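You operate a simulated robot arm through the tools that you are given. There is no shell and no other tool. Be economical: measure what you need, move in short steps, check, and stop when the job is done.

You are at the controls of a simulated two-armed robot. One attempt, no reset.

JOB
Pick up the bottle that says "cleaner" from the top of the workbench with one hand, pass it to the other hand and put it on the middle of the workbench. Set down upright: bottle.

Only the result counts: the job must be done as asked and must still hold three seconds after the hand-in. Knocking over, shifting, dropping, spilling or breaking anything else fails it.

ROBOT AND FRAMES
Two 7-joint arms with two-finger grippers on one trunk, on a base that drives. Base frame: it is fixed to the floor where the robot stands at the start and does not move with it; the origin is under the middle of the robot, x ahead of it, y to its left, z up. Lengths are in cm, angles in rad, forces in N, time in s.
The left shoulder is at the start at [6, 12.3, 97], the right one opposite. With the tool pointing down near the work surface each hand reaches from about 36 to 80 cm from the robot's upright axis, wherever it stands, measured 20 degrees to its own side. Places, roughly: middle of the workbench (34x22 cm) [58, 106, 84]. Payload 1.47 kg a hand.
Tool frame (each hand has its own): the origin (TCP) lies between the finger pads and is the grasp point; the fingertips stand 1.6 cm ahead of it; z points along the fingers, y is the line along which they close. The gripper opens to 8.7 cm. The gripper's body begins 5.5 cm behind the TCP.
Orientation is that of the tool frame in the base frame, as a unit quaternion [x, y, z, w]. With the fingers straight down and closing along the base's y, the tool's x points along the base's -x, its y along +y and its z along -z.

CONTROLS
- The arms move only by the tool jog_arm. It takes "left_plan", "right_plan" or both (then of equal length, played together; a hand with none holds still); each is a list of rows, each an object (a shift or turn left out is 0, a gripper value left out holds the last) with "grip": the finger opening in cm, from 0 to 8.7; "translation": the shift along the base's x, y, z in cm, a list of three; "dr": the turn, a rotation vector about the base's x, y, z in rad, a list of three. In form: [{"grip": grip, "translation": [tx, ty, tz], "dr": [rx, ry, rz]}, ...]. A call has 1 to 20 rows; each row shifts and turns the commanded pose from where the row before left it. A row lasts 0.2 s, in which the tool goes at most 5 cm and 0.15 rad; a call with a longer step from one row to the next is refused whole, and so is a gripper value outside its range. Where a pose cannot be reached the arm comes as near as it can. A force on the tool above 40 N (or 10 N above the force at the start of the call, whichever is more), or a blocked arm, ends the call early, and 0.2 s more pass. Each finger travels about 15.3 cm/s and halts on what it meets, pressing with about 27 N; the grip force reading is that of the motor and also rises with nothing between the fingers. The clock runs only during rows and for 0.2 s after the last one: add rows that do not move to give the fingers time. The reply holds the time, the measured pose of the TCP, the force on the tool along the base axes, the opening and the grip force, in the units named above and with some noise, with the torque about the TCP (base axes, N m) and any sound that the robot's microphone picked up, and new pictures: "views" is both (left out), scene, wrist or none (wrist: the cameras of the hands that moved).
- Cameras (640 x 400 px; columns grow to the right, rows downward): "scene" is now at [8.85, -1.45, 151.97]; the picture's right is [-0.13, -0.99, 0.00], its down [-0.71, 0.09, -0.70] and it looks along [0.69, -0.09, -0.72] (base axes); focal length 275 px, centre (320, 200). "left" rides on the left gripper at [7.3, -1.2, -9] in its tool frame; the picture's right is [0.16, 0.99, 0.00], its down [-0.72, 0.12, -0.68] and it looks along [-0.67, 0.11, 0.73] (tool axes); focal length 247 px, centre (320, 200). "right" rides on the right gripper at [7.3, 1.2, -9] in its tool frame; the picture's right is [-0.16, 0.99, 0.00], its down [-0.72, -0.12, -0.68] and it looks along [-0.67, -0.11, 0.73] (tool axes); focal length 247 px, centre (320, 200). There is no depth. A picture from a camera that has moved, and an enlarged one, comes with that camera's place and axes in the base frame and with its lens. The place of the scene camera against the robot may be out by one fixed shift of up to 1.2 cm in any direction.
- slide_trunk(by): slides the trunk up (or, below 0, down) by that many cm; the arms and the scene camera ride with it, the base frame stays. It gives what a move gives, with no picture.
- drive_base(legs): drives the robot by 1 to 6 legs, each [ahead, left, turn to the left] in cm, cm and rad, along the robot's own axes; the way and the turn of a leg run together, so that a leg with both is an arc; at most 150 cm and 3.142 rad a leg. The arms and the cameras ride along, it lands a little off, and it stops where it bumps. It gives what a move gives, and a new picture of the scene camera.
- aim_head(pan, tilt): turns the head with the scene camera to pan (to the left, within 2.094 rad either way) and tilt (down, from -0.506 to 1.204), counted from straight ahead of the robot. It gives what a move gives, and a new picture of the scene camera.
- enlarge(camera, box): a new picture of the part [left, top, right, bottom] of that camera's present view, enlarged. No time passes.
- sign_off(): hands the job in; it is judged then, once.

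Work in short steps. Places have to be worked out from the pictures, the camera data and where the tool is seen: move nearer, look again, correct. Check each grasp and each placing, and mend what went wrong. You have 120 turns and 260 pictures in all, those below and enlarged ones among them. Open the grippers and draw the arms clear of the work before you hand the job in, unless the task says otherwise; then end with one line.

The tools are called after "Request:" as a command line: name --argument value ..., lists and objects as JSON in quotes. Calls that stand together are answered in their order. jog_arm: Moves the arms, as the interface text tells. Its arguments: {"type":"object","properties":{"left_plan":{"type":"array"},"right_plan":{"type":"array"},"views":{"type":"string","enum":["both","scene","wrist","none"]}},"required":[]} The other tools are called the same way: slide_trunk (by) slides the trunk up or down; drive_base (legs) drives the base; aim_head (pan, tilt) turns the head that bears the scene camera; enlarge (camera, box) takes an enlarged picture of a part of a camera's view; sign_off () hands the job in.

At the start:

```text
clock: 0.0
left_position: [43.7, 16.03, 111.61]
left_tcp_rot: [0.0, 1.0, 0.0, 0.0]
left_force: [-0.1, -0.1, 0.1]
left_torque: [-0.04, -0.02, 0.0]
left_width: 8.71
left_grip_force: 0.0
right_position: [39.56, -24.36, 113.74]
right_tcp_rot: [0.0, 1.0, 0.0, 0.0]
right_force: [0.2, 0.0, -0.4]
right_torque: [0.03, 0.05, 0.02]
right_width: 8.69
right_grip_force: 0.0
trunk travel left (down, up): [-12.5, 10.5]
robot x, y, heading: [0.06, 0.29, -0.0]
head pan, tilt: [-0.133, 0.798]
```

scene: 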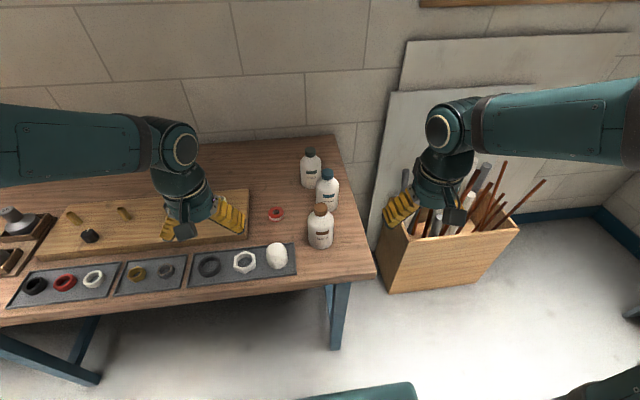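
right: 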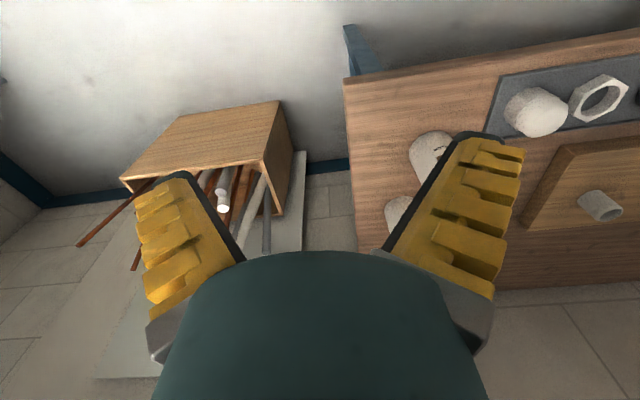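
left: 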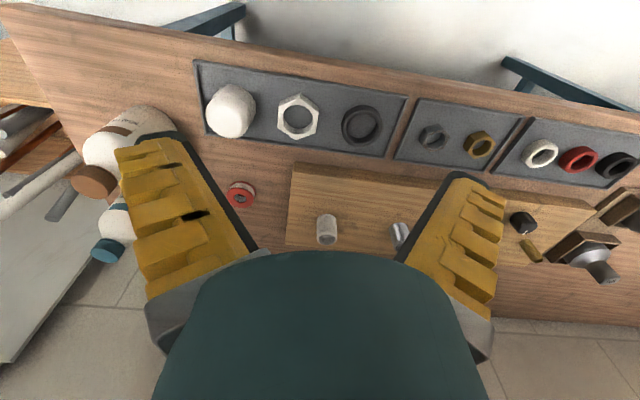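

Three bottles stand at the right end of the bench. I enlarge to read their labels.

Request:
enlarge --camera "scene" --box '[270, 140, 370, 260]'

Request:
aim_head --pan 0.9 --tilt 0.7

```text
3.33 times, centred on (320, 200) of scene
camera zoom: at [8.85, -1.45, 151.97], right [-0.13, -0.99, 0.0], down [-0.71, 0.09, -0.7], along [0.69, -0.09, -0.72], focal length 915 px, centre (320, 200)
```

zoom: 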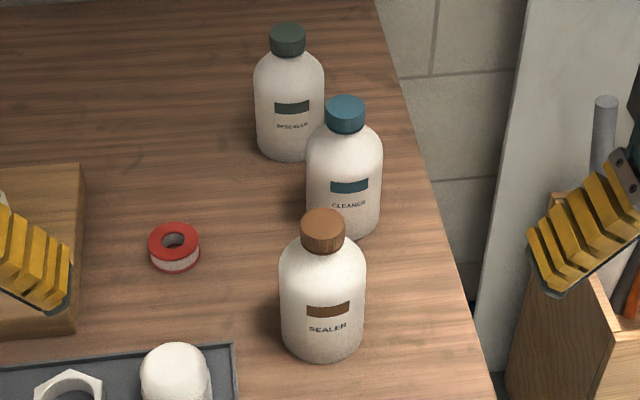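

```text
clock: 1.3
left_position: [43.64, 15.98, 111.79]
left_tcp_rot: [0.0, 1.0, 0.0, 0.0]
left_force: [-0.3, -0.5, -0.5]
left_torque: [0.01, 0.01, -0.01]
left_width: 8.7
left_grip_force: 0.0
right_position: [39.72, -24.38, 113.73]
right_tcp_rot: [0.0, 1.0, 0.0, 0.0]
right_force: [0.5, -0.2, 0.2]
right_torque: [0.01, 0.01, 0.01]
right_width: 8.69
right_grip_force: 0.0
trunk travel left (down, up): [-12.5, 10.5]
robot x, y, heading: [0.41, 0.27, 0.002]
head pan, tilt: [0.901, 0.7]
camera scene: at [6.13, 6.27, 152.79], right [0.78, -0.62, 0.0], down [-0.4, -0.5, -0.76], along [0.48, 0.6, -0.64], focal length 275 px, centre (320, 200)
```

scene: 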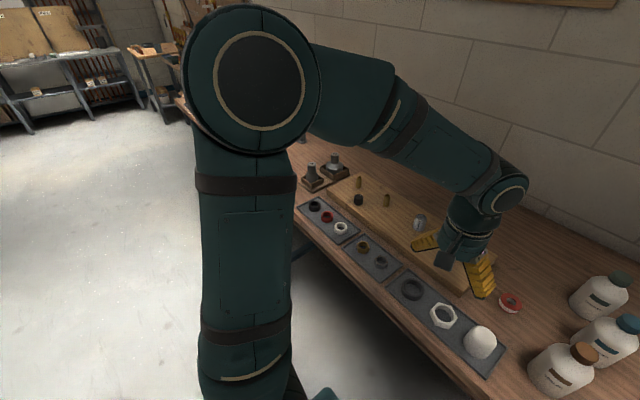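

The cleaner is the middle bottle (blue cap), at about (70,-12), with its top near z 100. I aim the head back and bring the right hand over it, staying high.

Request:
aim_head --pan -0.13 --tilt 0.8

Request:
jog_arm --right_plan '[{"translation": [3, 1.2, 0]}, {"translation": [3, 1.2, 0]}, {"translation": [3, 1.2, 0]}, {"translation": [3, 1.2, 0]}, {"translation": [3, 1.2, 0]}, {"translation": [3, 1.2, 0]}, {"translation": [3, 1.2, 0]}, {"translation": [3, 1.2, 0]}, {"translation": [0, 0, 0]}]'

```text
clock: 2.6
left_position: [43.65, 15.94, 111.68]
left_tcp_rot: [0.001, 1.0, 0.0, 0.0]
left_force: [0.9, 0.1, -0.4]
left_torque: [-0.04, 0.03, -0.02]
left_width: 8.71
left_grip_force: 0.0
right_position: [39.68, -24.34, 113.73]
right_tcp_rot: [0.0, 1.0, 0.001, 0.0]
right_force: [-1.1, 1.2, 0.6]
right_torque: [-0.01, -0.03, -0.05]
right_width: 8.71
right_grip_force: 0.0
trunk travel left (down, up): [-12.5, 10.5]
robot x, y, heading: [-0.01, -0.09, 0.003]
head pan, tilt: [-0.129, 0.799]
camera scene: at [8.85, -1.41, 151.96], right [-0.13, -0.99, 0.0], down [-0.71, 0.09, -0.7], along [0.69, -0.09, -0.72], focal length 275 px, centre (320, 200)
```

scene: 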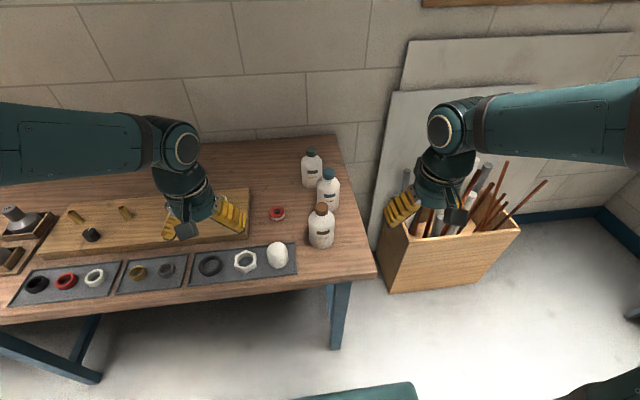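

```text
clock: 4.6
left_position: [43.56, 16.07, 111.74]
left_tcp_rot: [0.0, 1.0, 0.0, -0.001]
left_force: [-0.2, -0.4, 0.3]
left_torque: [0.01, 0.03, 0.0]
left_width: 8.7
left_grip_force: 0.1
right_position: [63.6, -14.84, 114.0]
right_tcp_rot: [0.001, 1.0, 0.0, 0.001]
right_force: [-0.4, -0.8, 0.2]
right_torque: [0.02, 0.0, -0.02]
right_width: 8.7
right_grip_force: 0.0
trunk travel left (down, up): [-12.5, 10.5]
robot x, y, heading: [-0.23, 0.19, 0.001]
head pan, tilt: [-0.129, 0.799]
camera scene: at [8.76, -1.45, 151.97], right [-0.13, -0.99, 0.0], down [-0.71, 0.09, -0.7], along [0.69, -0.09, -0.72], focal length 275 px, centre (320, 200)
camera right: at [56.43, -13.72, 122.81], right [0.16, 0.99, 0.0], down [0.72, -0.12, 0.68], along [0.67, -0.11, -0.73], focal length 247 px, centre (320, 200)
```

scene: 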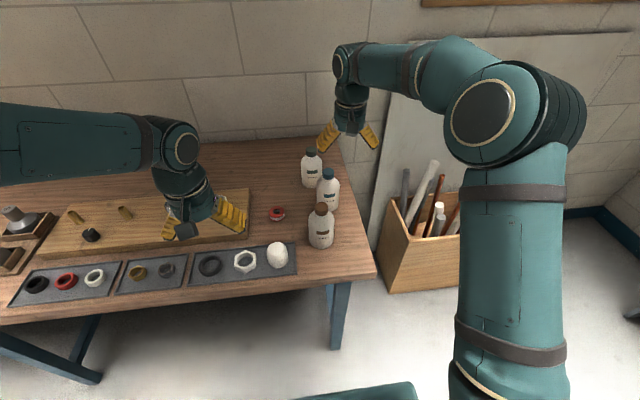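
right: 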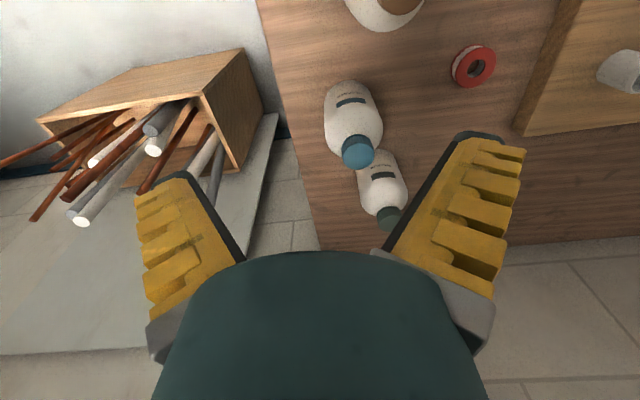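

Both cameras put the cap at about (71.3,-12), top near z 99. I move over it and lower to z 107, then look again.

Request:
jog_arm --right_plan '[{"translation": [2.5, 1, 0]}, {"translation": [2.5, 1, 0]}, {"translation": [2.5, 0.9, 0]}, {"translation": [0, 0, -3]}, {"translation": [0, 0, -3]}, {"translation": [0, 0, 0]}]'

Request:
enlarge --camera "scene" --box '[270, 100, 400, 220]'

```text
clock: 6.0
left_position: [43.56, 16.11, 111.65]
left_tcp_rot: [0.0, 1.0, -0.001, 0.0]
left_force: [-0.2, 0.4, 0.1]
left_torque: [-0.04, 0.01, 0.02]
left_width: 8.68
left_grip_force: 0.1
right_position: [70.95, -11.95, 107.88]
right_tcp_rot: [0.0, 1.0, 0.001, 0.0]
right_force: [-0.3, -1.2, -0.1]
right_torque: [-0.03, -0.04, 0.02]
right_width: 8.7
right_grip_force: 0.1
trunk travel left (down, up): [-12.5, 10.5]
robot x, y, heading: [0.15, -0.06, 0.002]
head pan, tilt: [-0.129, 0.799]
camera scene: at [8.8, -1.43, 151.97], right [-0.13, -0.99, 0.0], down [-0.71, 0.09, -0.7], along [0.69, -0.09, -0.72], focal length 275 px, centre (320, 200)
camera right: at [63.87, -10.9, 116.79], right [0.16, 0.99, 0.0], down [0.72, -0.12, 0.68], along [0.67, -0.11, -0.73], focal length 247 px, centre (320, 200)
```

scene: 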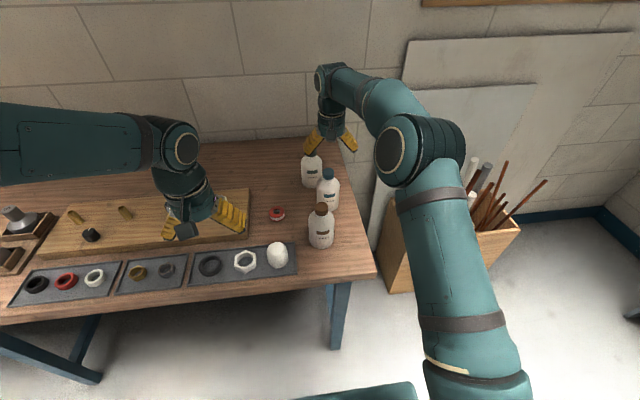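
right: 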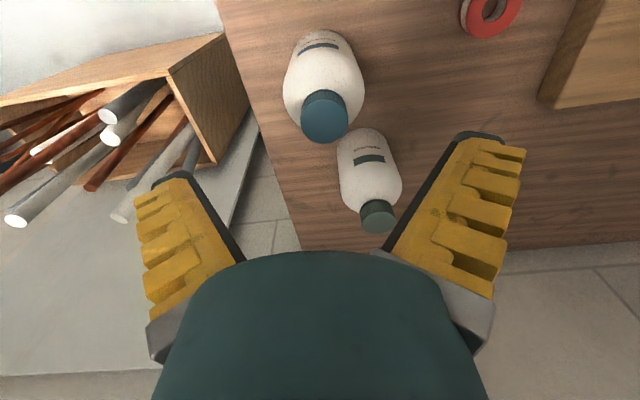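

```text
3.33 times, centred on (335, 160) of scene
camera zoom: at [8.8, -1.43, 151.97], right [-0.13, -0.99, 0.0], down [-0.71, 0.09, -0.7], along [0.69, -0.09, -0.72], focal length 915 px, centre (270, 333)
```

zoom: 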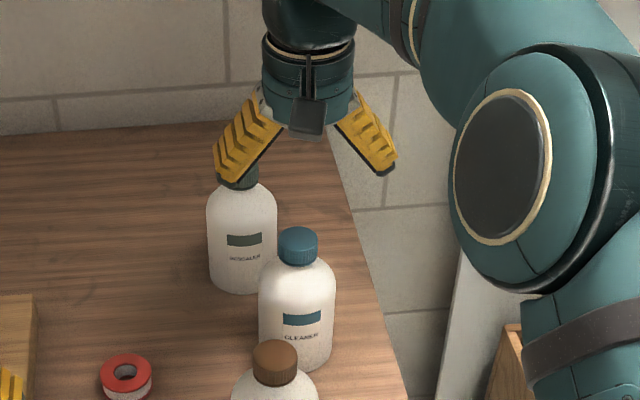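

Refined cap position: (71.7,-11.85), top about z 100. I shift slightly and lower with the fingers open, to straddle the cap.

Request:
jog_arm --right_plan '[{"translation": [0.7, 0.1, -2]}, {"translation": [0, 0, -2]}, {"translation": [0, 0, -2]}, {"translation": [0, 0, -2]}, {"translation": [0, 0, -0.9]}, {"translation": [0, 0, 0]}]'

Request:
enlarge --camera "scene" --box '[270, 120, 400, 240]'

```text
clock: 7.4
left_position: [43.53, 16.04, 111.7]
left_tcp_rot: [0.0, 1.0, 0.0, -0.001]
left_force: [0.0, -0.1, -0.1]
left_torque: [0.0, 0.04, -0.03]
left_width: 8.69
left_grip_force: 0.1
right_position: [71.73, -11.83, 98.7]
right_tcp_rot: [0.0, 1.0, 0.001, 0.0]
right_force: [0.3, -0.9, 0.8]
right_torque: [0.04, -0.02, 0.02]
right_width: 8.69
right_grip_force: 0.0
trunk travel left (down, up): [-12.5, 10.5]
robot x, y, heading: [-0.01, -0.1, 0.003]
head pan, tilt: [-0.129, 0.799]
camera scene: at [8.84, -1.42, 151.97], right [-0.13, -0.99, 0.0], down [-0.71, 0.09, -0.7], along [0.69, -0.09, -0.72], focal length 275 px, centre (320, 200)
camera right: at [64.55, -10.61, 107.64], right [0.16, 0.99, 0.0], down [0.72, -0.12, 0.68], along [0.67, -0.11, -0.73], focal length 247 px, centre (320, 200)
```

scene: 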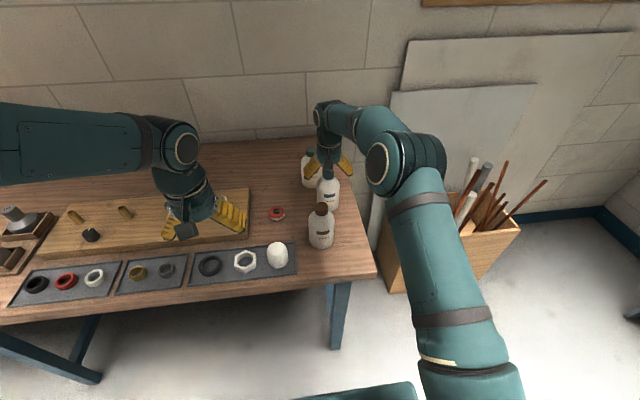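
right: 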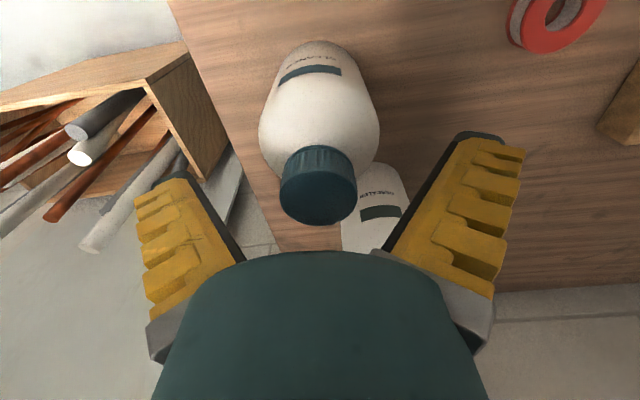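

```text
3.33 times, centred on (335, 180) of scene
camera zoom: at [8.84, -1.42, 151.97], right [-0.13, -0.99, 0.0], down [-0.71, 0.09, -0.7], along [0.69, -0.09, -0.72], focal length 915 px, centre (270, 267)
```

zoom: 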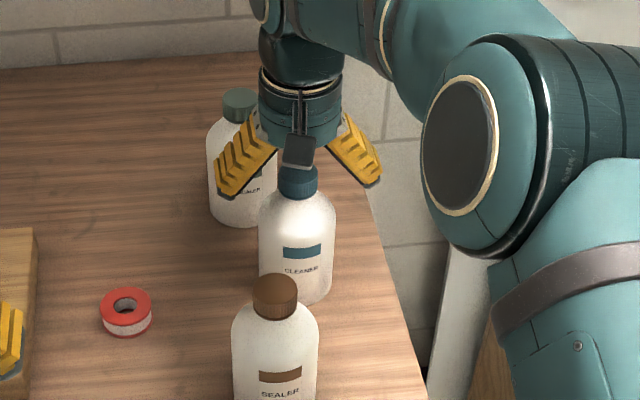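

The cap sits right at the TCP projection (320,185) in the wrist view. Closing.

Request:
jog_arm --right_plan '[{"grip": 5}, {"grip": 3}, {"grip": 2}, {"grip": 2}, {"grip": 2}]' --views "wrist"

```text
clock: 8.6
left_position: [43.66, 15.92, 111.72]
left_tcp_rot: [0.0, 1.0, 0.0, 0.001]
left_force: [0.0, -0.2, 0.1]
left_torque: [0.03, -0.02, -0.01]
left_width: 8.68
left_grip_force: 0.0
right_position: [71.69, -11.81, 98.85]
right_tcp_rot: [0.0, 1.0, 0.0, 0.001]
right_force: [3.5, -2.3, 5.7]
right_torque: [-0.03, -0.67, -0.05]
right_width: 2.92
right_grip_force: 27.1
trunk travel left (down, up): [-12.5, 10.5]
robot x, y, heading: [0.06, -0.03, 0.002]
head pan, tilt: [-0.129, 0.799]
camera right: at [64.57, -10.63, 107.75], right [0.16, 0.99, 0.0], down [0.72, -0.12, 0.68], along [0.67, -0.11, -0.73], focal length 247 px, centre (320, 200)
```

right: 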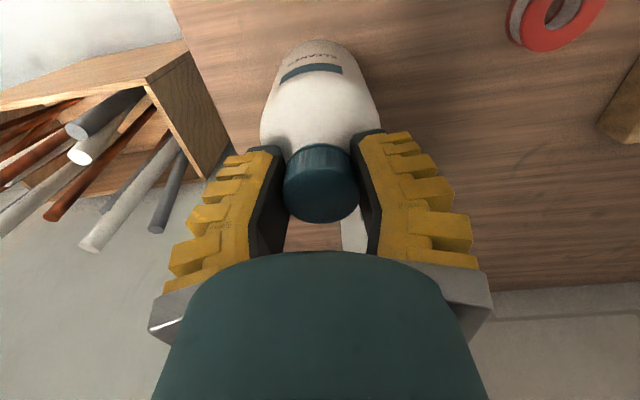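

Gripped at 2.9 cm with 27 N. I lift slowly and check.

Request:
jog_arm --right_plan '[{"translation": [0, 0, 0.5]}, {"translation": [0, 0, 1]}, {"translation": [0, 0, 1.5]}, {"translation": [0, 0, 2]}, {"translation": [0, 0, 0]}]'

```text
clock: 9.8
left_position: [43.8, 15.94, 111.62]
left_tcp_rot: [0.001, 1.0, 0.0, 0.001]
left_force: [0.4, 0.4, 0.0]
left_torque: [0.04, 0.0, 0.02]
left_width: 8.71
left_grip_force: 0.1
right_position: [71.9, -11.92, 103.78]
right_tcp_rot: [0.0, 1.0, 0.0, 0.0]
right_force: [0.7, -0.2, -4.7]
right_torque: [0.02, -0.01, 0.0]
right_width: 2.64
right_grip_force: 26.8
trunk travel left (down, up): [-12.5, 10.5]
robot x, y, heading: [-0.16, -0.07, -0.0]
head pan, tilt: [-0.129, 0.799]
camera scene: at [8.93, -1.43, 151.96], right [-0.13, -0.99, 0.0], down [-0.71, 0.09, -0.7], along [0.69, -0.09, -0.72], focal length 275 px, centre (320, 200)
camera right: at [64.71, -10.74, 112.77], right [0.16, 0.99, 0.0], down [0.72, -0.12, 0.68], along [0.67, -0.11, -0.73], focal length 247 px, centre (320, 200)
```

scene: 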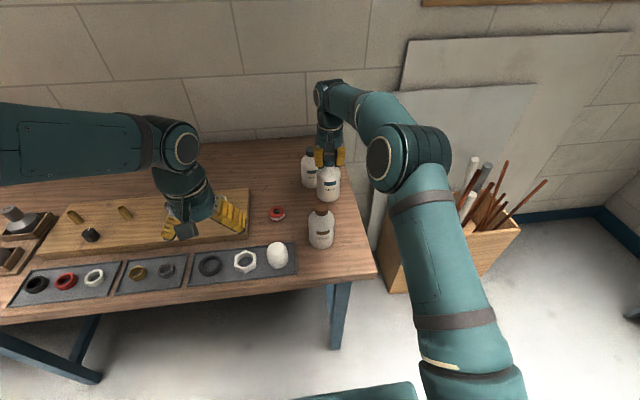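
right: 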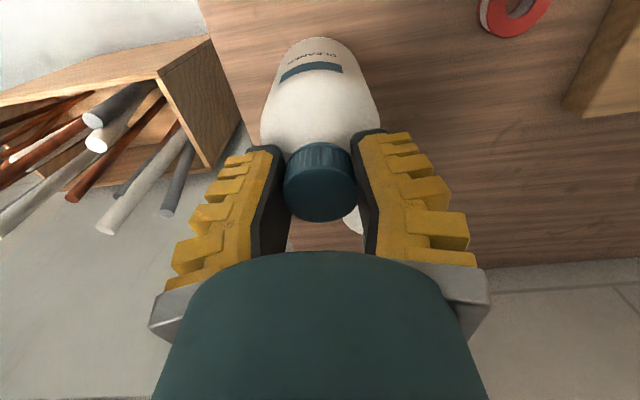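

The bottle is lifted (weight about 0.5 kg). I raise it above everything, then bring it to a handover spot in front at about (58,0,122).

Request:
jog_arm --right_plan '[{"translation": [0, 0, 2]}, {"translation": [0, 0, 3]}, {"translation": [0, 0, 3]}, {"translation": [0, 0, 3]}, {"translation": [0, 0, 3]}, {"translation": [0, 0, 3]}, {"translation": [0, 0, 1.2]}, {"translation": [-1, 0.9, 0]}, {"translation": [-2.2, 1.9, 0]}, {"translation": [-2.2, 1.9, 0]}, {"translation": [-2.2, 1.9, 0]}, {"translation": [-2.2, 1.9, 0]}, {"translation": [-2.2, 1.9, 0]}, {"translation": [-1.3, 1.2, 0]}, {"translation": [-0.6, 0.4, 0]}, {}]'

```text
clock: 13.2
left_position: [43.73, 16.12, 111.67]
left_tcp_rot: [0.0, 1.0, -0.001, 0.0]
left_force: [-0.2, 0.9, -0.8]
left_torque: [-0.01, 0.02, 0.04]
left_width: 8.69
left_grip_force: 0.0
right_position: [56.45, -0.11, 120.73]
right_tcp_rot: [0.0, 1.0, 0.0, 0.0]
right_force: [0.0, 0.3, -4.6]
right_torque: [-0.02, 0.0, 0.01]
right_width: 2.63
right_grip_force: 27.2
right hand out of reach, approached as far as the arm can: row 6, 7
trunk travel left (down, up): [-12.5, 10.5]
robot x, y, heading: [-0.09, -0.01, -0.005]
head pan, tilt: [-0.129, 0.799]
camera scene: at [8.89, -1.42, 151.96], right [-0.13, -0.99, 0.0], down [-0.71, 0.09, -0.7], along [0.69, -0.09, -0.72], focal length 275 px, centre (320, 200)
camera right: at [49.23, 1.01, 129.73], right [0.16, 0.99, 0.0], down [0.72, -0.12, 0.68], along [0.67, -0.11, -0.73], focal length 247 px, centre (320, 200)
```

scene: 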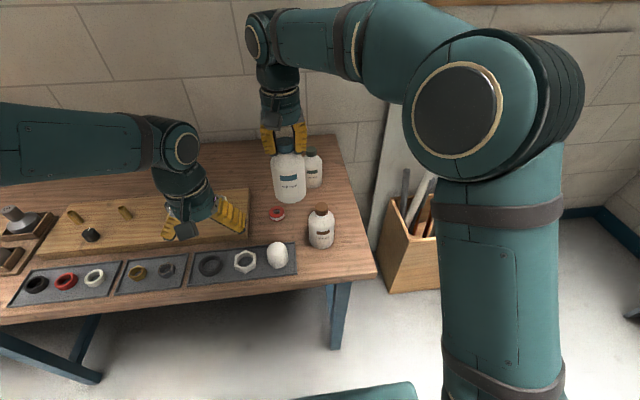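
right: 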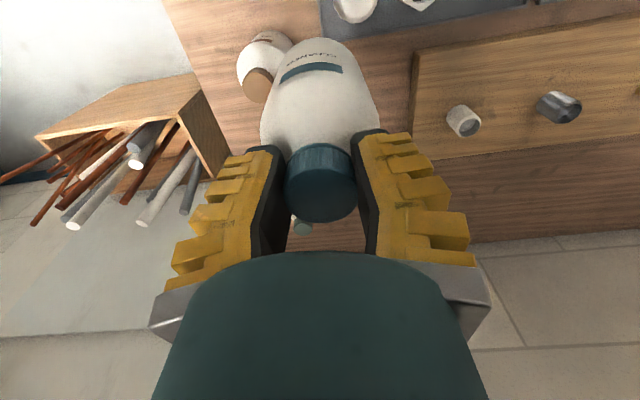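

The bottle is at (56.5,0), bottom near z 106. Now I tilt the left hand forward (0.6 rad below horizontal) and yaw it toward the bottle, staying clear.

Request:
jog_arm --left_plan '[{"translation": [0, 0, 1], "dr": [0, -0.1386, 0]}, {"translation": [0, 0, 1], "dr": [0, -0.1386, 0]}, {"translation": [0, 0, 1], "dr": [0, -0.1386, 0]}, {"translation": [0, 0, 1], "dr": [0, -0.1386, 0]}, {"translation": [0, 0, 1], "dr": [0, -0.1386, 0]}, {"translation": [0, 0, 1], "dr": [0, -0.1386, 0]}, {"translation": [0, 0, 1.5], "dr": [0, -0.1386, 0]}, {"dr": [0, 0, -0.12]}, {"dr": [0, 0, -0.12]}, {"dr": [0, 0, -0.12]}, {"dr": [0, 0, -0.12]}, {"dr": [0, 0, -0.12]}, {}]'

```text
clock: 16.0
left_position: [43.71, 15.96, 119.18]
left_tcp_rot: [0.263, 0.844, -0.139, 0.446]
left_force: [0.8, -0.1, 0.2]
left_torque: [0.0, -0.01, -0.02]
left_width: 8.71
left_grip_force: 0.1
right_position: [56.41, -0.12, 120.83]
right_tcp_rot: [0.0, 1.0, -0.001, 0.0]
right_force: [-1.1, -0.7, -3.4]
right_torque: [0.02, -0.01, 0.02]
right_width: 2.63
right_grip_force: 26.3
trunk travel left (down, up): [-12.5, 10.5]
robot x, y, heading: [-0.06, 0.07, -0.002]
head pan, tilt: [-0.129, 0.799]
camera scene: at [8.85, -1.45, 151.96], right [-0.13, -0.99, 0.0], down [-0.71, 0.09, -0.7], along [0.69, -0.09, -0.72], focal length 275 px, centre (320, 200)
camera left: at [33.6, 21.55, 118.14], right [0.49, 0.86, -0.13], down [-0.06, 0.18, 0.98], along [0.87, -0.47, 0.14], focal length 247 px, centre (320, 200)
```

scene: 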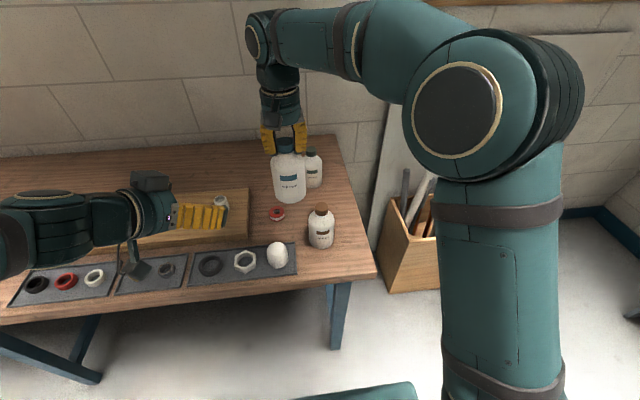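
left: 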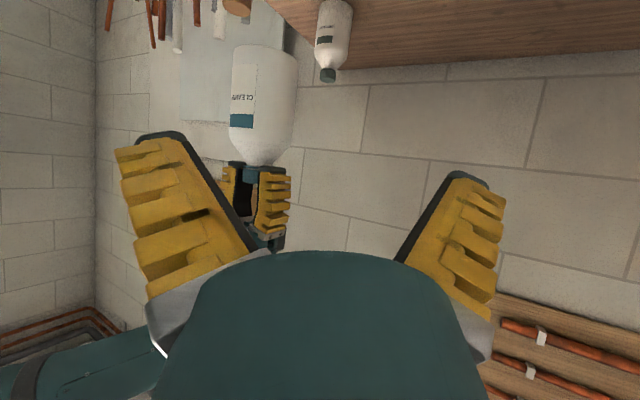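

The wrist view agrees: bottle axis near (56.4,-0.4), bottom about z 105.7, straight body about 9 cm high. I line the left hand up on its approach axis, 13 cm back.

Request:
jog_arm --left_plan '[{"translation": [0.9, -2.4, 0.2]}, {"translation": [0.9, -2.5, 0.2]}, {"translation": [0.9, -2.5, 0.2]}, {"translation": [0.8, -2.4, 0.1]}, {}]'

```text
clock: 17.2
left_position: [47.01, 5.99, 120.01]
left_tcp_rot: [0.262, 0.845, -0.138, 0.446]
left_force: [0.3, -1.1, 0.5]
left_torque: [-0.01, 0.01, -0.01]
left_width: 8.68
left_grip_force: 0.1
right_position: [56.41, -0.06, 120.82]
right_tcp_rot: [0.0, 1.0, 0.0, 0.0]
right_force: [-0.2, 0.2, -4.3]
right_torque: [-0.02, 0.01, -0.04]
right_width: 2.64
right_grip_force: 27.3
trunk travel left (down, up): [-12.5, 10.5]
robot x, y, heading: [-0.33, 0.05, 0.0]
head pan, tilt: [-0.129, 0.799]
camera scene: at [8.84, -1.39, 151.96], right [-0.13, -0.99, 0.0], down [-0.71, 0.09, -0.7], along [0.69, -0.09, -0.72], focal length 275 px, centre (320, 200)
camera left: at [37.09, 11.57, 118.98], right [0.48, 0.87, -0.13], down [-0.06, 0.18, 0.98], along [0.87, -0.47, 0.14], focal length 247 px, centre (320, 200)
```

scene: 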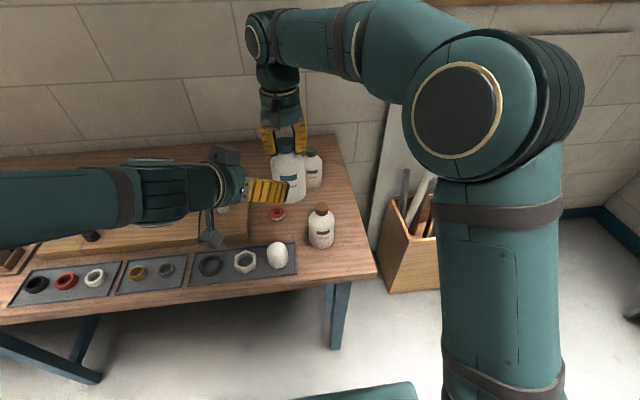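
left: 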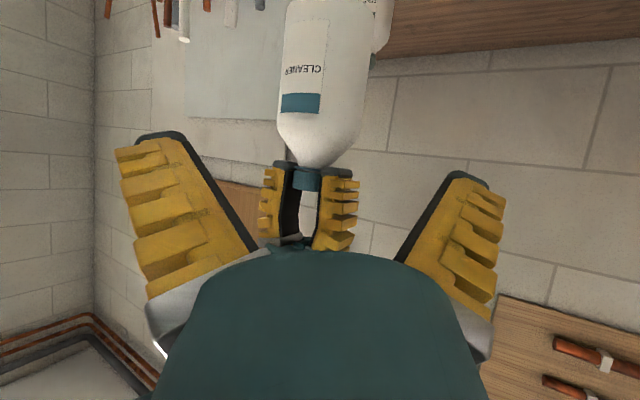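

Before closing in, I want to see what the dark box on top of the left hand is.

Request:
enlarge --camera "scene" --box '[180, 110, 340, 250]'

```text
2.86 times, centred on (260, 180) of scene
camera zoom: at [8.84, -1.39, 151.96], right [-0.13, -0.99, 0.0], down [-0.71, 0.09, -0.7], along [0.69, -0.09, -0.72], focal length 785 px, centre (491, 257)
```

zoom: 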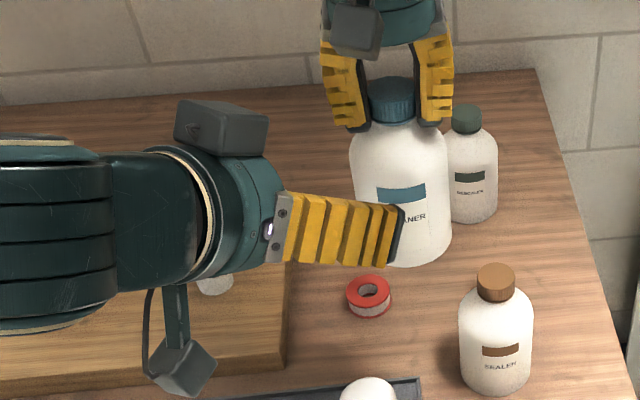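

The hand's rear box would hit the right fingers at this steep pitch, and the underslung camera would touch the bench at a shallower one. So I back off and roll the left hand about its own axis to get the camera on top; the first half now.

Request:
jog_arm --left_plan '[{"translation": [-1.5, 2, 0]}, {"translation": [-1.5, 2.5, 0]}, {"translation": [-1.5, 2.5, 0]}, {"translation": [0, 2.5, 0]}, {"dr": [-0.0954, 0.0652, 0.0791]}, {"dr": [-0.0954, 0.0652, 0.0791]}, {"dr": [-0.0954, 0.0652, 0.0791]}, {"dr": [-0.0954, 0.0652, 0.0791]}, {"dr": [-0.0954, 0.0652, 0.0791]}, {"dr": [-0.0954, 0.0652, 0.0791]}, {"dr": [-0.0954, 0.0652, 0.0791]}, {"dr": [-0.0954, 0.0652, 0.0791]}, {"dr": [-0.0954, 0.0652, 0.0791]}, {"dr": [-0.0954, 0.0652, 0.0791]}, {"dr": [-0.0954, 0.0652, 0.0791]}, {}]' --views "scene"

```text
clock: 20.6
left_position: [42.57, 15.71, 119.96]
left_tcp_rot: [-0.401, 0.788, -0.409, 0.224]
left_force: [-0.7, 0.0, 0.6]
left_torque: [0.01, 0.01, 0.02]
left_width: 8.71
left_grip_force: 0.0
right_position: [56.37, -0.17, 120.76]
right_tcp_rot: [0.0, 1.0, -0.001, 0.0]
right_force: [-0.3, -0.6, -4.0]
right_torque: [0.03, 0.0, 0.0]
right_width: 2.63
right_grip_force: 26.8
trunk travel left (down, up): [-12.5, 10.5]
robot x, y, heading: [-0.04, -0.08, 0.0]
head pan, tilt: [-0.129, 0.799]
camera scene: at [8.88, -1.42, 151.96], right [-0.13, -0.99, 0.0], down [-0.71, 0.09, -0.7], along [0.69, -0.09, -0.72], focal length 275 px, centre (320, 200)
```

scene: 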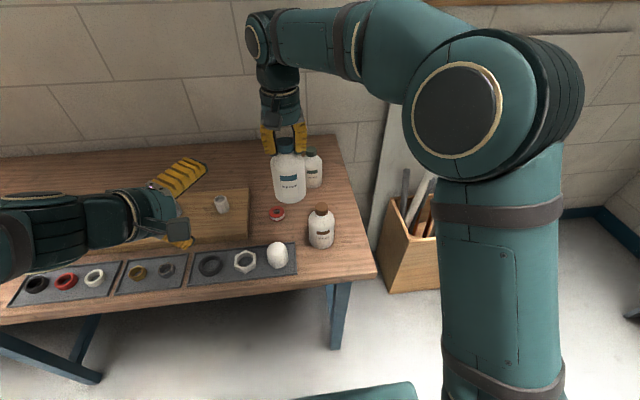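

Half the roll went through with no limit. Continuing the other half.

Request:
jog_arm --left_plan '[{"dr": [-0.0954, 0.0652, 0.0791]}, {"dr": [-0.0954, 0.0652, 0.0791]}, {"dr": [-0.0954, 0.0652, 0.0791]}, {"dr": [-0.0954, 0.0652, 0.0791]}, {"dr": [-0.0954, 0.0652, 0.0791]}, {"dr": [-0.0954, 0.0652, 0.0791]}, {"dr": [-0.0954, 0.0652, 0.0791]}, {"dr": [-0.0954, 0.0652, 0.0791]}, {"dr": [-0.0954, 0.0652, 0.0791]}, {"dr": [-0.0954, 0.0652, 0.0791]}, {"dr": [-0.1014, 0.0694, 0.0841]}, {}]'

```text
clock: 23.2
left_position: [43.24, 14.45, 117.92]
left_tcp_rot: [-0.585, 0.649, -0.469, 0.126]
left_force: [0.0, 0.5, 0.1]
left_torque: [0.02, 0.03, 0.01]
left_width: 8.72
left_grip_force: 0.1
left hand out of reach, approached as far as the arm can: row 3, 4, 5, 6, 7, 8, 9, 10, 11
right_position: [56.29, -0.1, 120.8]
right_tcp_rot: [0.001, 1.0, 0.0, -0.001]
right_force: [-0.5, -0.3, -3.7]
right_torque: [-0.01, 0.0, -0.02]
right_width: 2.65
right_grip_force: 27.0
trunk travel left (down, up): [-12.5, 10.5]
robot x, y, heading: [-0.14, -0.14, -0.0]
head pan, tilt: [-0.129, 0.799]
camera scene: at [8.89, -1.42, 151.96], right [-0.13, -0.99, 0.0], down [-0.71, 0.09, -0.7], along [0.69, -0.09, -0.72], focal length 275 px, centre (320, 200)
camera left: at [35.67, 12.43, 126.3], right [-0.68, -0.26, -0.69], down [-0.35, 0.94, -0.01], along [0.64, 0.24, -0.73], focal length 247 px, centre (320, 200)
```

scene: 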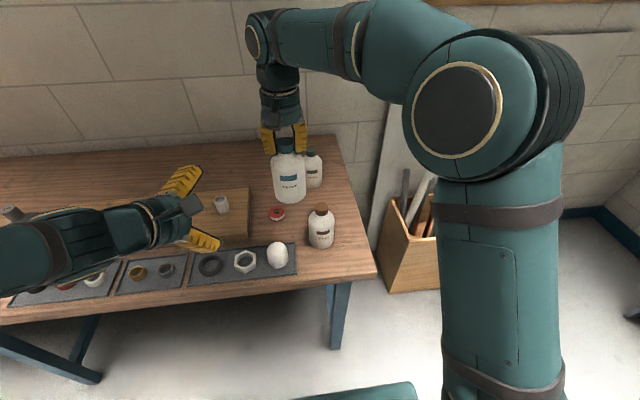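
left: 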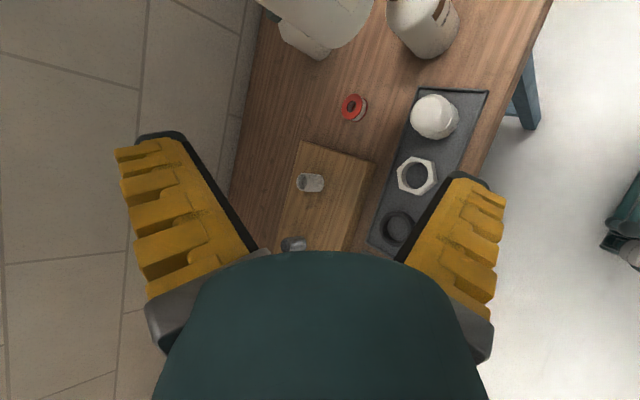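

The roll tops out at about 110° in this heading. Pointing the hand more toward -y should need less roll, so I yaw it that way and move a bit forward.

Request:
jog_arm --left_plan '[{"translation": [1, 0.5, 0], "dr": [0, 0, -0.1333]}, {"translation": [1, 0.5, 0], "dr": [0, 0, -0.1333]}, {"translation": [1, 0.5, 0], "dr": [0, 0, -0.1333]}, {"translation": [1, 0.5, 0], "dr": [0, 0, -0.1333]}, {"translation": [1, 0.5, 0], "dr": [0, 0, -0.1333]}, {"translation": [1, 0.5, 0], "dr": [0, 0, -0.1333]}, {}, {}]'

```text
clock: 25.0
left_position: [48.86, 17.59, 119.31]
left_tcp_rot: [-0.302, 0.812, -0.498, -0.042]
left_force: [0.4, -0.9, 0.0]
left_torque: [-0.02, 0.03, 0.02]
left_width: 8.71
left_grip_force: 0.1
left hand out of reach, approached as far as the arm can: row 1
right_position: [56.51, -0.05, 120.75]
right_tcp_rot: [-0.001, 1.0, 0.0, -0.001]
right_force: [0.4, -0.4, -4.6]
right_torque: [0.0, 0.0, 0.0]
right_width: 2.62
right_grip_force: 26.7
trunk travel left (down, up): [-12.5, 10.5]
robot x, y, heading: [-0.22, 0.01, -0.0]
head pan, tilt: [-0.129, 0.799]
camera scene: at [8.97, -1.45, 151.95], right [-0.13, -0.99, 0.0], down [-0.71, 0.09, -0.7], along [0.69, -0.09, -0.72], focal length 275 px, centre (320, 200)
camera left: at [41.64, 21.39, 127.25], right [-0.65, 0.25, -0.71], down [0.37, 0.93, -0.02], along [0.66, -0.28, -0.7], focal length 247 px, centre (320, 200)
```

scene: 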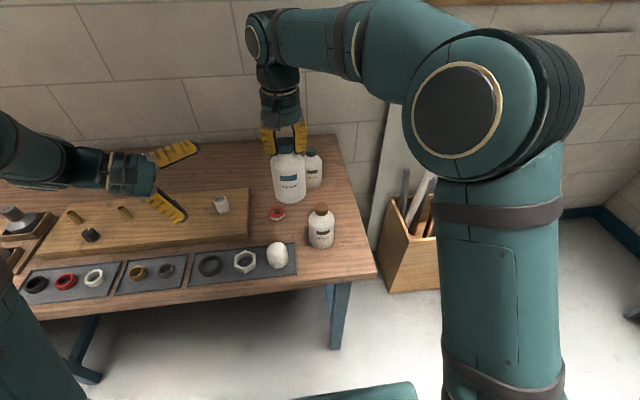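
left: 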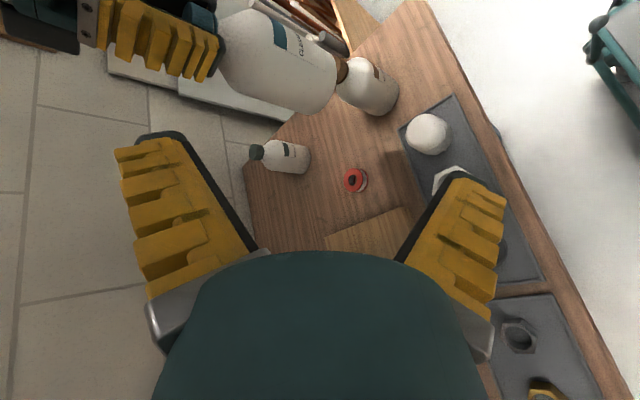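

The hand now points mostly toward -y, pitched 30° down, with 65° of roll left to bring the camera on top. Rolling on.

Request:
jog_arm --left_plan '[{"dr": [-0.0329, 0.1177, 0.0707]}, {"dr": [-0.0329, 0.1177, 0.0707]}, {"dr": [-0.0329, 0.1177, 0.0707]}, {"dr": [-0.0329, 0.1177, 0.0707]}, {"dr": [-0.0329, 0.1177, 0.0707]}, {"dr": [-0.0329, 0.1177, 0.0707]}, {"dr": [-0.0329, 0.1177, 0.0707]}, {"dr": [-0.0329, 0.1177, 0.0707]}, {}]'

```text
clock: 27.0
left_position: [31.27, 16.96, 111.02]
left_tcp_rot: [0.619, -0.603, 0.426, 0.267]
left_force: [0.1, -0.3, -0.3]
left_torque: [-0.02, -0.04, -0.02]
left_width: 8.72
left_grip_force: 0.1
left hand out of reach, approached as far as the arm can: row 2, 3, 4, 5, 6, 7, 8
right_position: [56.41, -0.14, 120.91]
right_tcp_rot: [0.0, 1.0, 0.0, -0.001]
right_force: [0.4, 0.5, -4.1]
right_torque: [0.01, 0.02, -0.01]
right_width: 2.64
right_grip_force: 26.6
trunk travel left (down, up): [-12.5, 10.5]
robot x, y, heading: [-0.45, -0.06, 0.004]
head pan, tilt: [-0.129, 0.799]
camera scene: at [8.87, -1.42, 151.96], right [-0.13, -0.99, 0.0], down [-0.71, 0.09, -0.7], along [0.69, -0.09, -0.72], focal length 275 px, centre (320, 200)
camera left: at [29.95, 20.97, 121.79], right [-0.98, -0.21, -0.05], down [-0.19, 0.94, -0.3], along [0.11, -0.28, -0.95], focal length 247 px, centre (320, 200)
```

scene: 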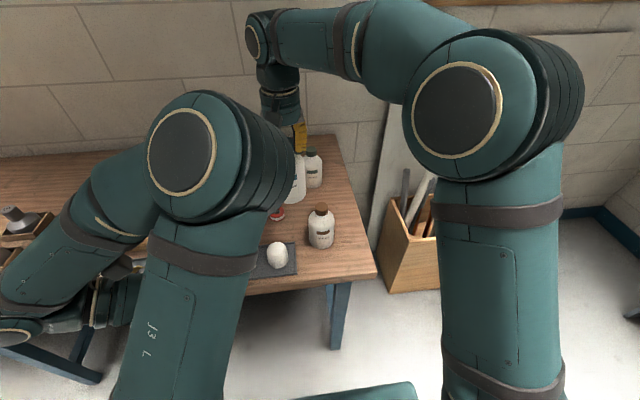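
left: 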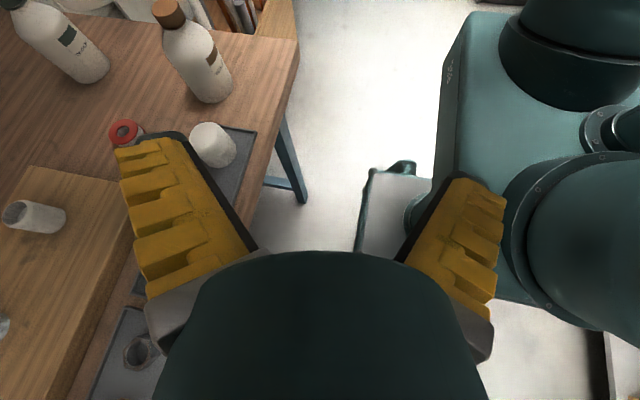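

Camera-up is beyond the left arm. New plan: keep the camera underneath, use a shallow pitch (about 0.3 rad) and grip the bottle 7.5 cm above its bottom, which clears both the right fingers and the bench. First I undo the last roll.

Request:
jog_arm --left_plan '[{"translation": [2.51, 0.09, 1.19], "dr": [0.0297, -0.1097, -0.0607]}, {"translation": [2.51, 0.09, 1.19], "dr": [0.0297, -0.1097, -0.0607]}, {"translation": [2.51, 0.09, 1.19], "dr": [0.0297, -0.1097, -0.0607]}, {"translation": [2.51, 0.09, 1.19], "dr": [0.0297, -0.1097, -0.0607]}, {"translation": [2.51, 0.09, 1.19], "dr": [0.0297, -0.1097, -0.0607]}, {"translation": [2.51, 0.09, 1.19], "dr": [0.0297, -0.1097, -0.0607]}, {"translation": [2.51, 0.09, 1.19], "dr": [0.0297, -0.1097, -0.0607]}, {}]' --views "scene"

```text
clock: 28.8
left_position: [48.73, 17.59, 119.49]
left_tcp_rot: [-0.301, 0.812, -0.498, -0.042]
left_force: [-0.2, -0.3, -1.1]
left_torque: [-0.01, -0.01, 0.0]
left_width: 8.7
left_grip_force: 0.0
right_position: [56.35, -0.08, 120.85]
right_tcp_rot: [-0.001, 1.0, 0.001, 0.0]
right_force: [0.9, 0.4, -3.6]
right_torque: [-0.02, -0.02, -0.03]
right_width: 2.63
right_grip_force: 27.0
trunk travel left (down, up): [-12.5, 10.5]
robot x, y, heading: [0.16, 0.17, 0.002]
head pan, tilt: [-0.129, 0.799]
camera scene: at [8.84, -1.42, 151.96], right [-0.13, -0.99, 0.0], down [-0.71, 0.09, -0.7], along [0.69, -0.09, -0.72], focal length 275 px, centre (320, 200)
```

scene: 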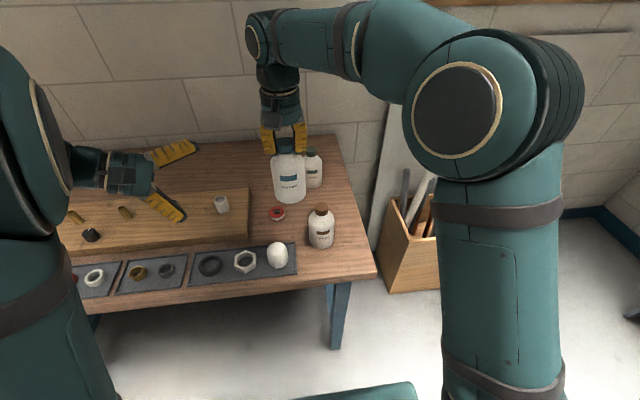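

Back to the previous pose. Now I turn the left hand to heading -0.3 rad and pitch 0.3 rad down, with the camera below.

Request:
jog_arm --left_plan '[{"translation": [-0.36, -0.28, -0.12], "dr": [0.0873, -0.1051, -0.00725]}, {"translation": [-0.36, -0.28, -0.12], "dr": [0.0873, -0.1051, -0.00725]}, {"translation": [-0.36, -0.28, -0.12], "dr": [0.0873, -0.1051, -0.00725]}, {"translation": [-0.36, -0.28, -0.12], "dr": [0.0873, -0.1051, -0.00725]}, {"translation": [-0.36, -0.28, -0.12], "dr": [0.0873, -0.1051, -0.00725]}, {"translation": [-0.36, -0.28, -0.12], "dr": [0.0873, -0.1051, -0.00725]}, {"translation": [-0.36, -0.28, -0.12], "dr": [0.0873, -0.1051, -0.00725]}, {"translation": [-0.36, -0.28, -0.12], "dr": [0.0873, -0.1051, -0.00725]}, {"translation": [-0.36, -0.28, -0.12], "dr": [0.0873, -0.1051, -0.00725]}, {"translation": [-0.36, -0.28, -0.12], "dr": [0.0873, -0.1051, -0.00725]}, {"translation": [-0.36, -0.28, -0.12], "dr": [0.0873, -0.1051, -0.00725]}, {"translation": [-0.36, -0.28, -0.12], "dr": [0.0873, -0.1051, -0.00725]}, {"translation": [-0.36, -0.28, -0.12], "dr": [0.0873, -0.1051, -0.00725]}, {}]'

```text
clock: 31.8
left_position: [47.65, 14.42, 119.67]
left_tcp_rot: [0.114, 0.796, -0.098, 0.586]
left_force: [0.2, -0.3, 0.6]
left_torque: [-0.01, -0.01, -0.01]
left_width: 8.69
left_grip_force: 0.2
left hand out of reach, approached as far as the arm can: row 11, 12, 13
right_position: [56.28, -0.03, 120.92]
right_tcp_rot: [0.0, 1.0, 0.0, -0.001]
right_force: [-0.9, 0.1, -4.7]
right_torque: [0.0, 0.02, -0.01]
right_width: 2.64
right_grip_force: 27.5
trunk travel left (down, up): [-12.5, 10.5]
robot x, y, heading: [0.22, 0.17, -0.003]
head pan, tilt: [-0.129, 0.799]
camera scene: at [8.81, -2.03, 152.07], right [-0.2, -0.98, 0.0], down [-0.69, 0.14, -0.71], along [0.69, -0.14, -0.71], focal length 275 px, centre (320, 200)
camera left: at [37.18, 16.5, 115.3], right [0.25, 0.95, -0.17], down [-0.38, 0.26, 0.89], along [0.89, -0.15, 0.42], focal length 247 px, centre (320, 200)
```

scene: 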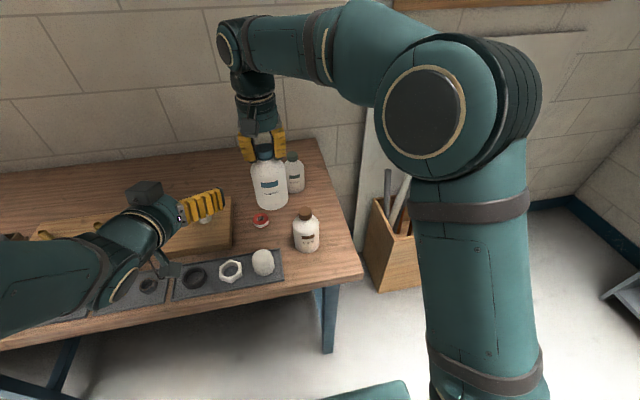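
left: 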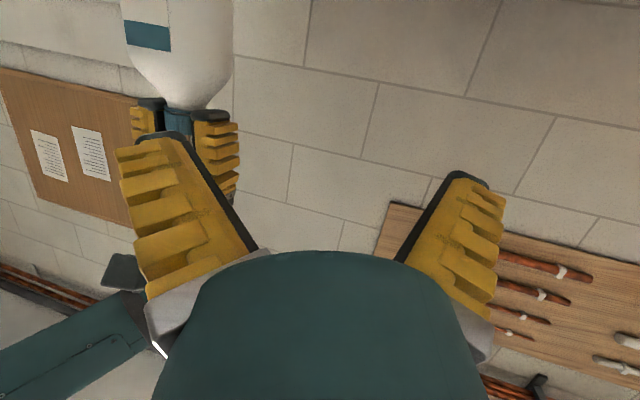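

The left orientation is right, but the arm is near its inner limit, so I push the bottle further out with the right hand to about (66,-2,118). The head seems to have been nudged, so I re-aim it too.

Request:
jog_arm --right_plan '[{"translation": [0.8, -0.2, -0.3]}, {"translation": [1.8, -0.4, -0.5]}, {"translation": [1.8, -0.4, -0.6]}, {"translation": [1.8, -0.4, -0.6]}, {"translation": [1.8, -0.4, -0.5]}, {"translation": [1.2, -0.2, -0.3]}, {"translation": [0.5, 0, -0.1]}, {}]' --views "none"

Request:
aim_head --pan 0.1 --tilt 0.7

```text
clock: 33.6
left_position: [47.66, 14.3, 119.68]
left_tcp_rot: [0.115, 0.796, -0.098, 0.587]
left_force: [-0.3, 0.4, 0.2]
left_torque: [-0.01, 0.01, -0.01]
left_width: 8.72
left_grip_force: 0.1
right_position: [66.35, -2.08, 117.82]
right_tcp_rot: [0.0, 1.0, 0.001, -0.001]
right_force: [0.4, 0.2, -4.0]
right_torque: [-0.01, 0.02, 0.0]
right_width: 2.62
right_grip_force: 27.3
trunk travel left (down, up): [-12.5, 10.5]
robot x, y, heading: [-0.04, -0.05, 0.003]
head pan, tilt: [-0.129, 0.799]
```

```text
clock: 34.3
left_position: [47.6, 14.41, 119.64]
left_tcp_rot: [0.114, 0.796, -0.098, 0.586]
left_force: [-0.5, 1.0, 0.0]
left_torque: [-0.01, 0.02, -0.02]
left_width: 8.67
left_grip_force: 0.2
right_position: [66.33, -2.16, 117.86]
right_tcp_rot: [0.0, 1.0, -0.001, 0.0]
right_force: [-0.2, 0.1, -4.2]
right_torque: [0.01, -0.02, 0.01]
right_width: 2.64
right_grip_force: 27.1
trunk travel left (down, up): [-12.5, 10.5]
robot x, y, heading: [-0.22, -0.17, -0.002]
head pan, tilt: [0.099, 0.7]
camera scene: at [9.32, -1.75, 152.88], right [-0.16, -0.99, 0.0], down [-0.63, 0.1, -0.77], along [0.76, -0.12, -0.64], focal length 275 px, centre (320, 200)
```

scene: 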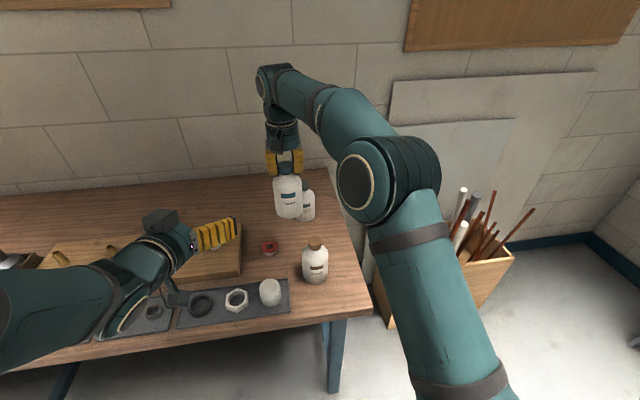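

The head is being pressed by the left arm's elbow; moving the left arm outward frees it. Left hand now goes to its start point 14 cm behind the bottle.

Request:
jog_arm --left_plan '[{"translation": [0.92, -2.07, -0.83]}, {"translation": [0.92, -2.07, -0.83]}, {"translation": [0.92, -2.07, -0.83]}, {"translation": [0.92, -2.07, -0.83]}, {"translation": [0.92, -2.07, -0.83]}, {"translation": [0.92, -2.07, -0.83]}, {}]'

```text
clock: 35.9
left_position: [53.25, 2.03, 114.67]
left_tcp_rot: [0.121, 0.796, -0.089, 0.587]
left_force: [0.1, 0.1, 0.3]
left_torque: [0.02, 0.02, -0.02]
left_width: 8.71
left_grip_force: 0.0
right_position: [66.19, -1.89, 117.85]
right_tcp_rot: [-0.001, 1.0, -0.001, 0.0]
right_force: [0.3, 0.7, -4.2]
right_torque: [-0.01, 0.04, -0.04]
right_width: 2.61
right_grip_force: 26.7
trunk travel left (down, up): [-12.5, 10.5]
robot x, y, heading: [-0.12, -0.24, -0.001]
head pan, tilt: [0.099, 0.7]
camera scene: at [9.34, 0.54, 152.79], right [0.1, -1.0, 0.0], down [-0.64, -0.06, -0.77], along [0.76, 0.07, -0.64], focal length 275 px, centre (320, 200)
camera left: at [42.74, 4.05, 110.34], right [0.25, 0.96, -0.15], down [-0.38, 0.24, 0.89], along [0.89, -0.16, 0.42], focal length 247 px, centre (320, 200)
```

scene: 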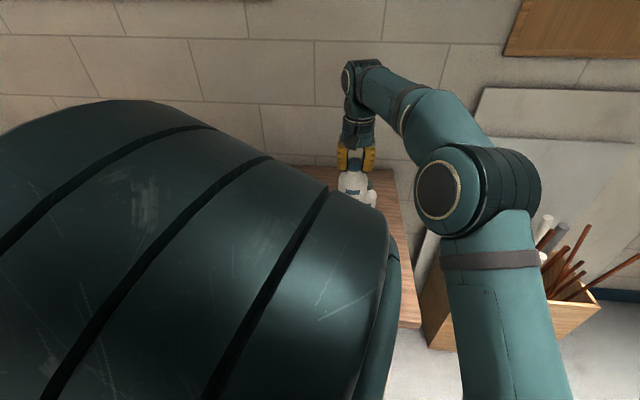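
left: 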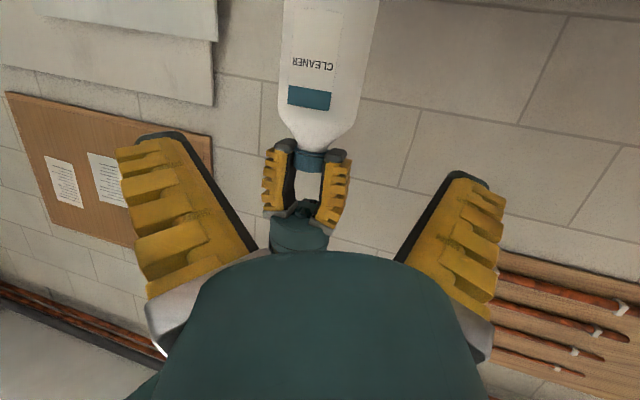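

The bottle is centred in the left hand's view. I advance 9 cm along the tool axis and check.

Request:
jog_arm --left_plan '[{"translation": [1.64, -0.51, -0.53]}, {"translation": [1.64, -0.51, -0.53]}, {"translation": [1.64, -0.51, -0.53]}, {"translation": [1.64, -0.51, -0.53]}, {"translation": [1.64, -0.51, -0.53]}, {}]'

```text
clock: 37.3
left_position: [61.31, -0.63, 112.19]
left_tcp_rot: [0.12, 0.796, -0.089, 0.587]
left_force: [0.0, -0.5, 0.0]
left_torque: [0.06, -0.01, -0.02]
left_width: 8.72
left_grip_force: 0.2
right_position: [66.15, -2.03, 117.83]
right_tcp_rot: [-0.001, 1.0, 0.0, 0.0]
right_force: [-0.1, -0.3, -4.1]
right_torque: [0.01, -0.02, 0.01]
right_width: 2.6
right_grip_force: 26.8
trunk travel left (down, up): [-12.5, 10.5]
robot x, y, heading: [0.07, -0.0, 0.002]
head pan, tilt: [0.099, 0.7]
camera scene: at [9.29, 0.48, 152.79], right [0.1, -1.0, 0.0], down [-0.64, -0.06, -0.77], along [0.76, 0.08, -0.64], focal length 275 px, centre (320, 200)
camera left: at [50.99, 1.5, 107.85], right [0.25, 0.96, -0.15], down [-0.38, 0.24, 0.89], along [0.89, -0.16, 0.43], focal length 247 px, centre (320, 200)
```

scene: 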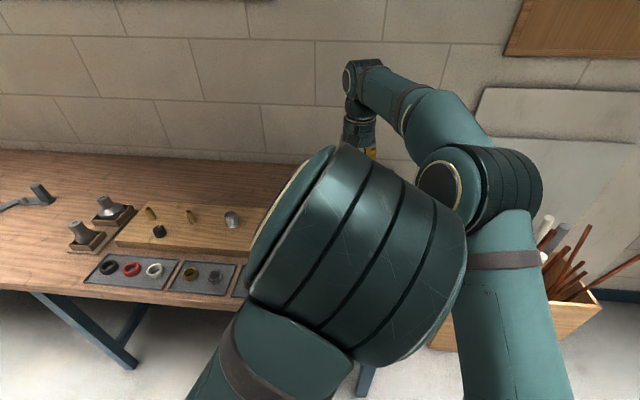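
left: 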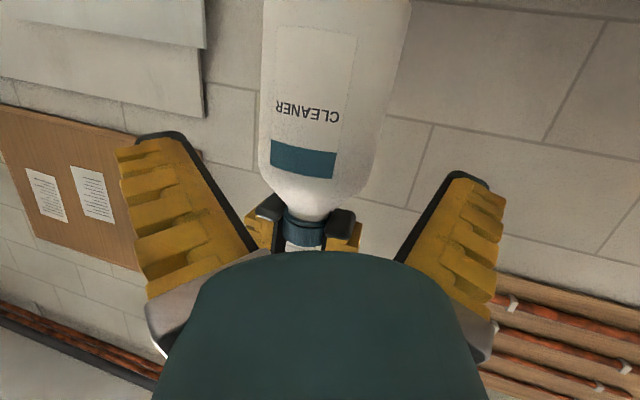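

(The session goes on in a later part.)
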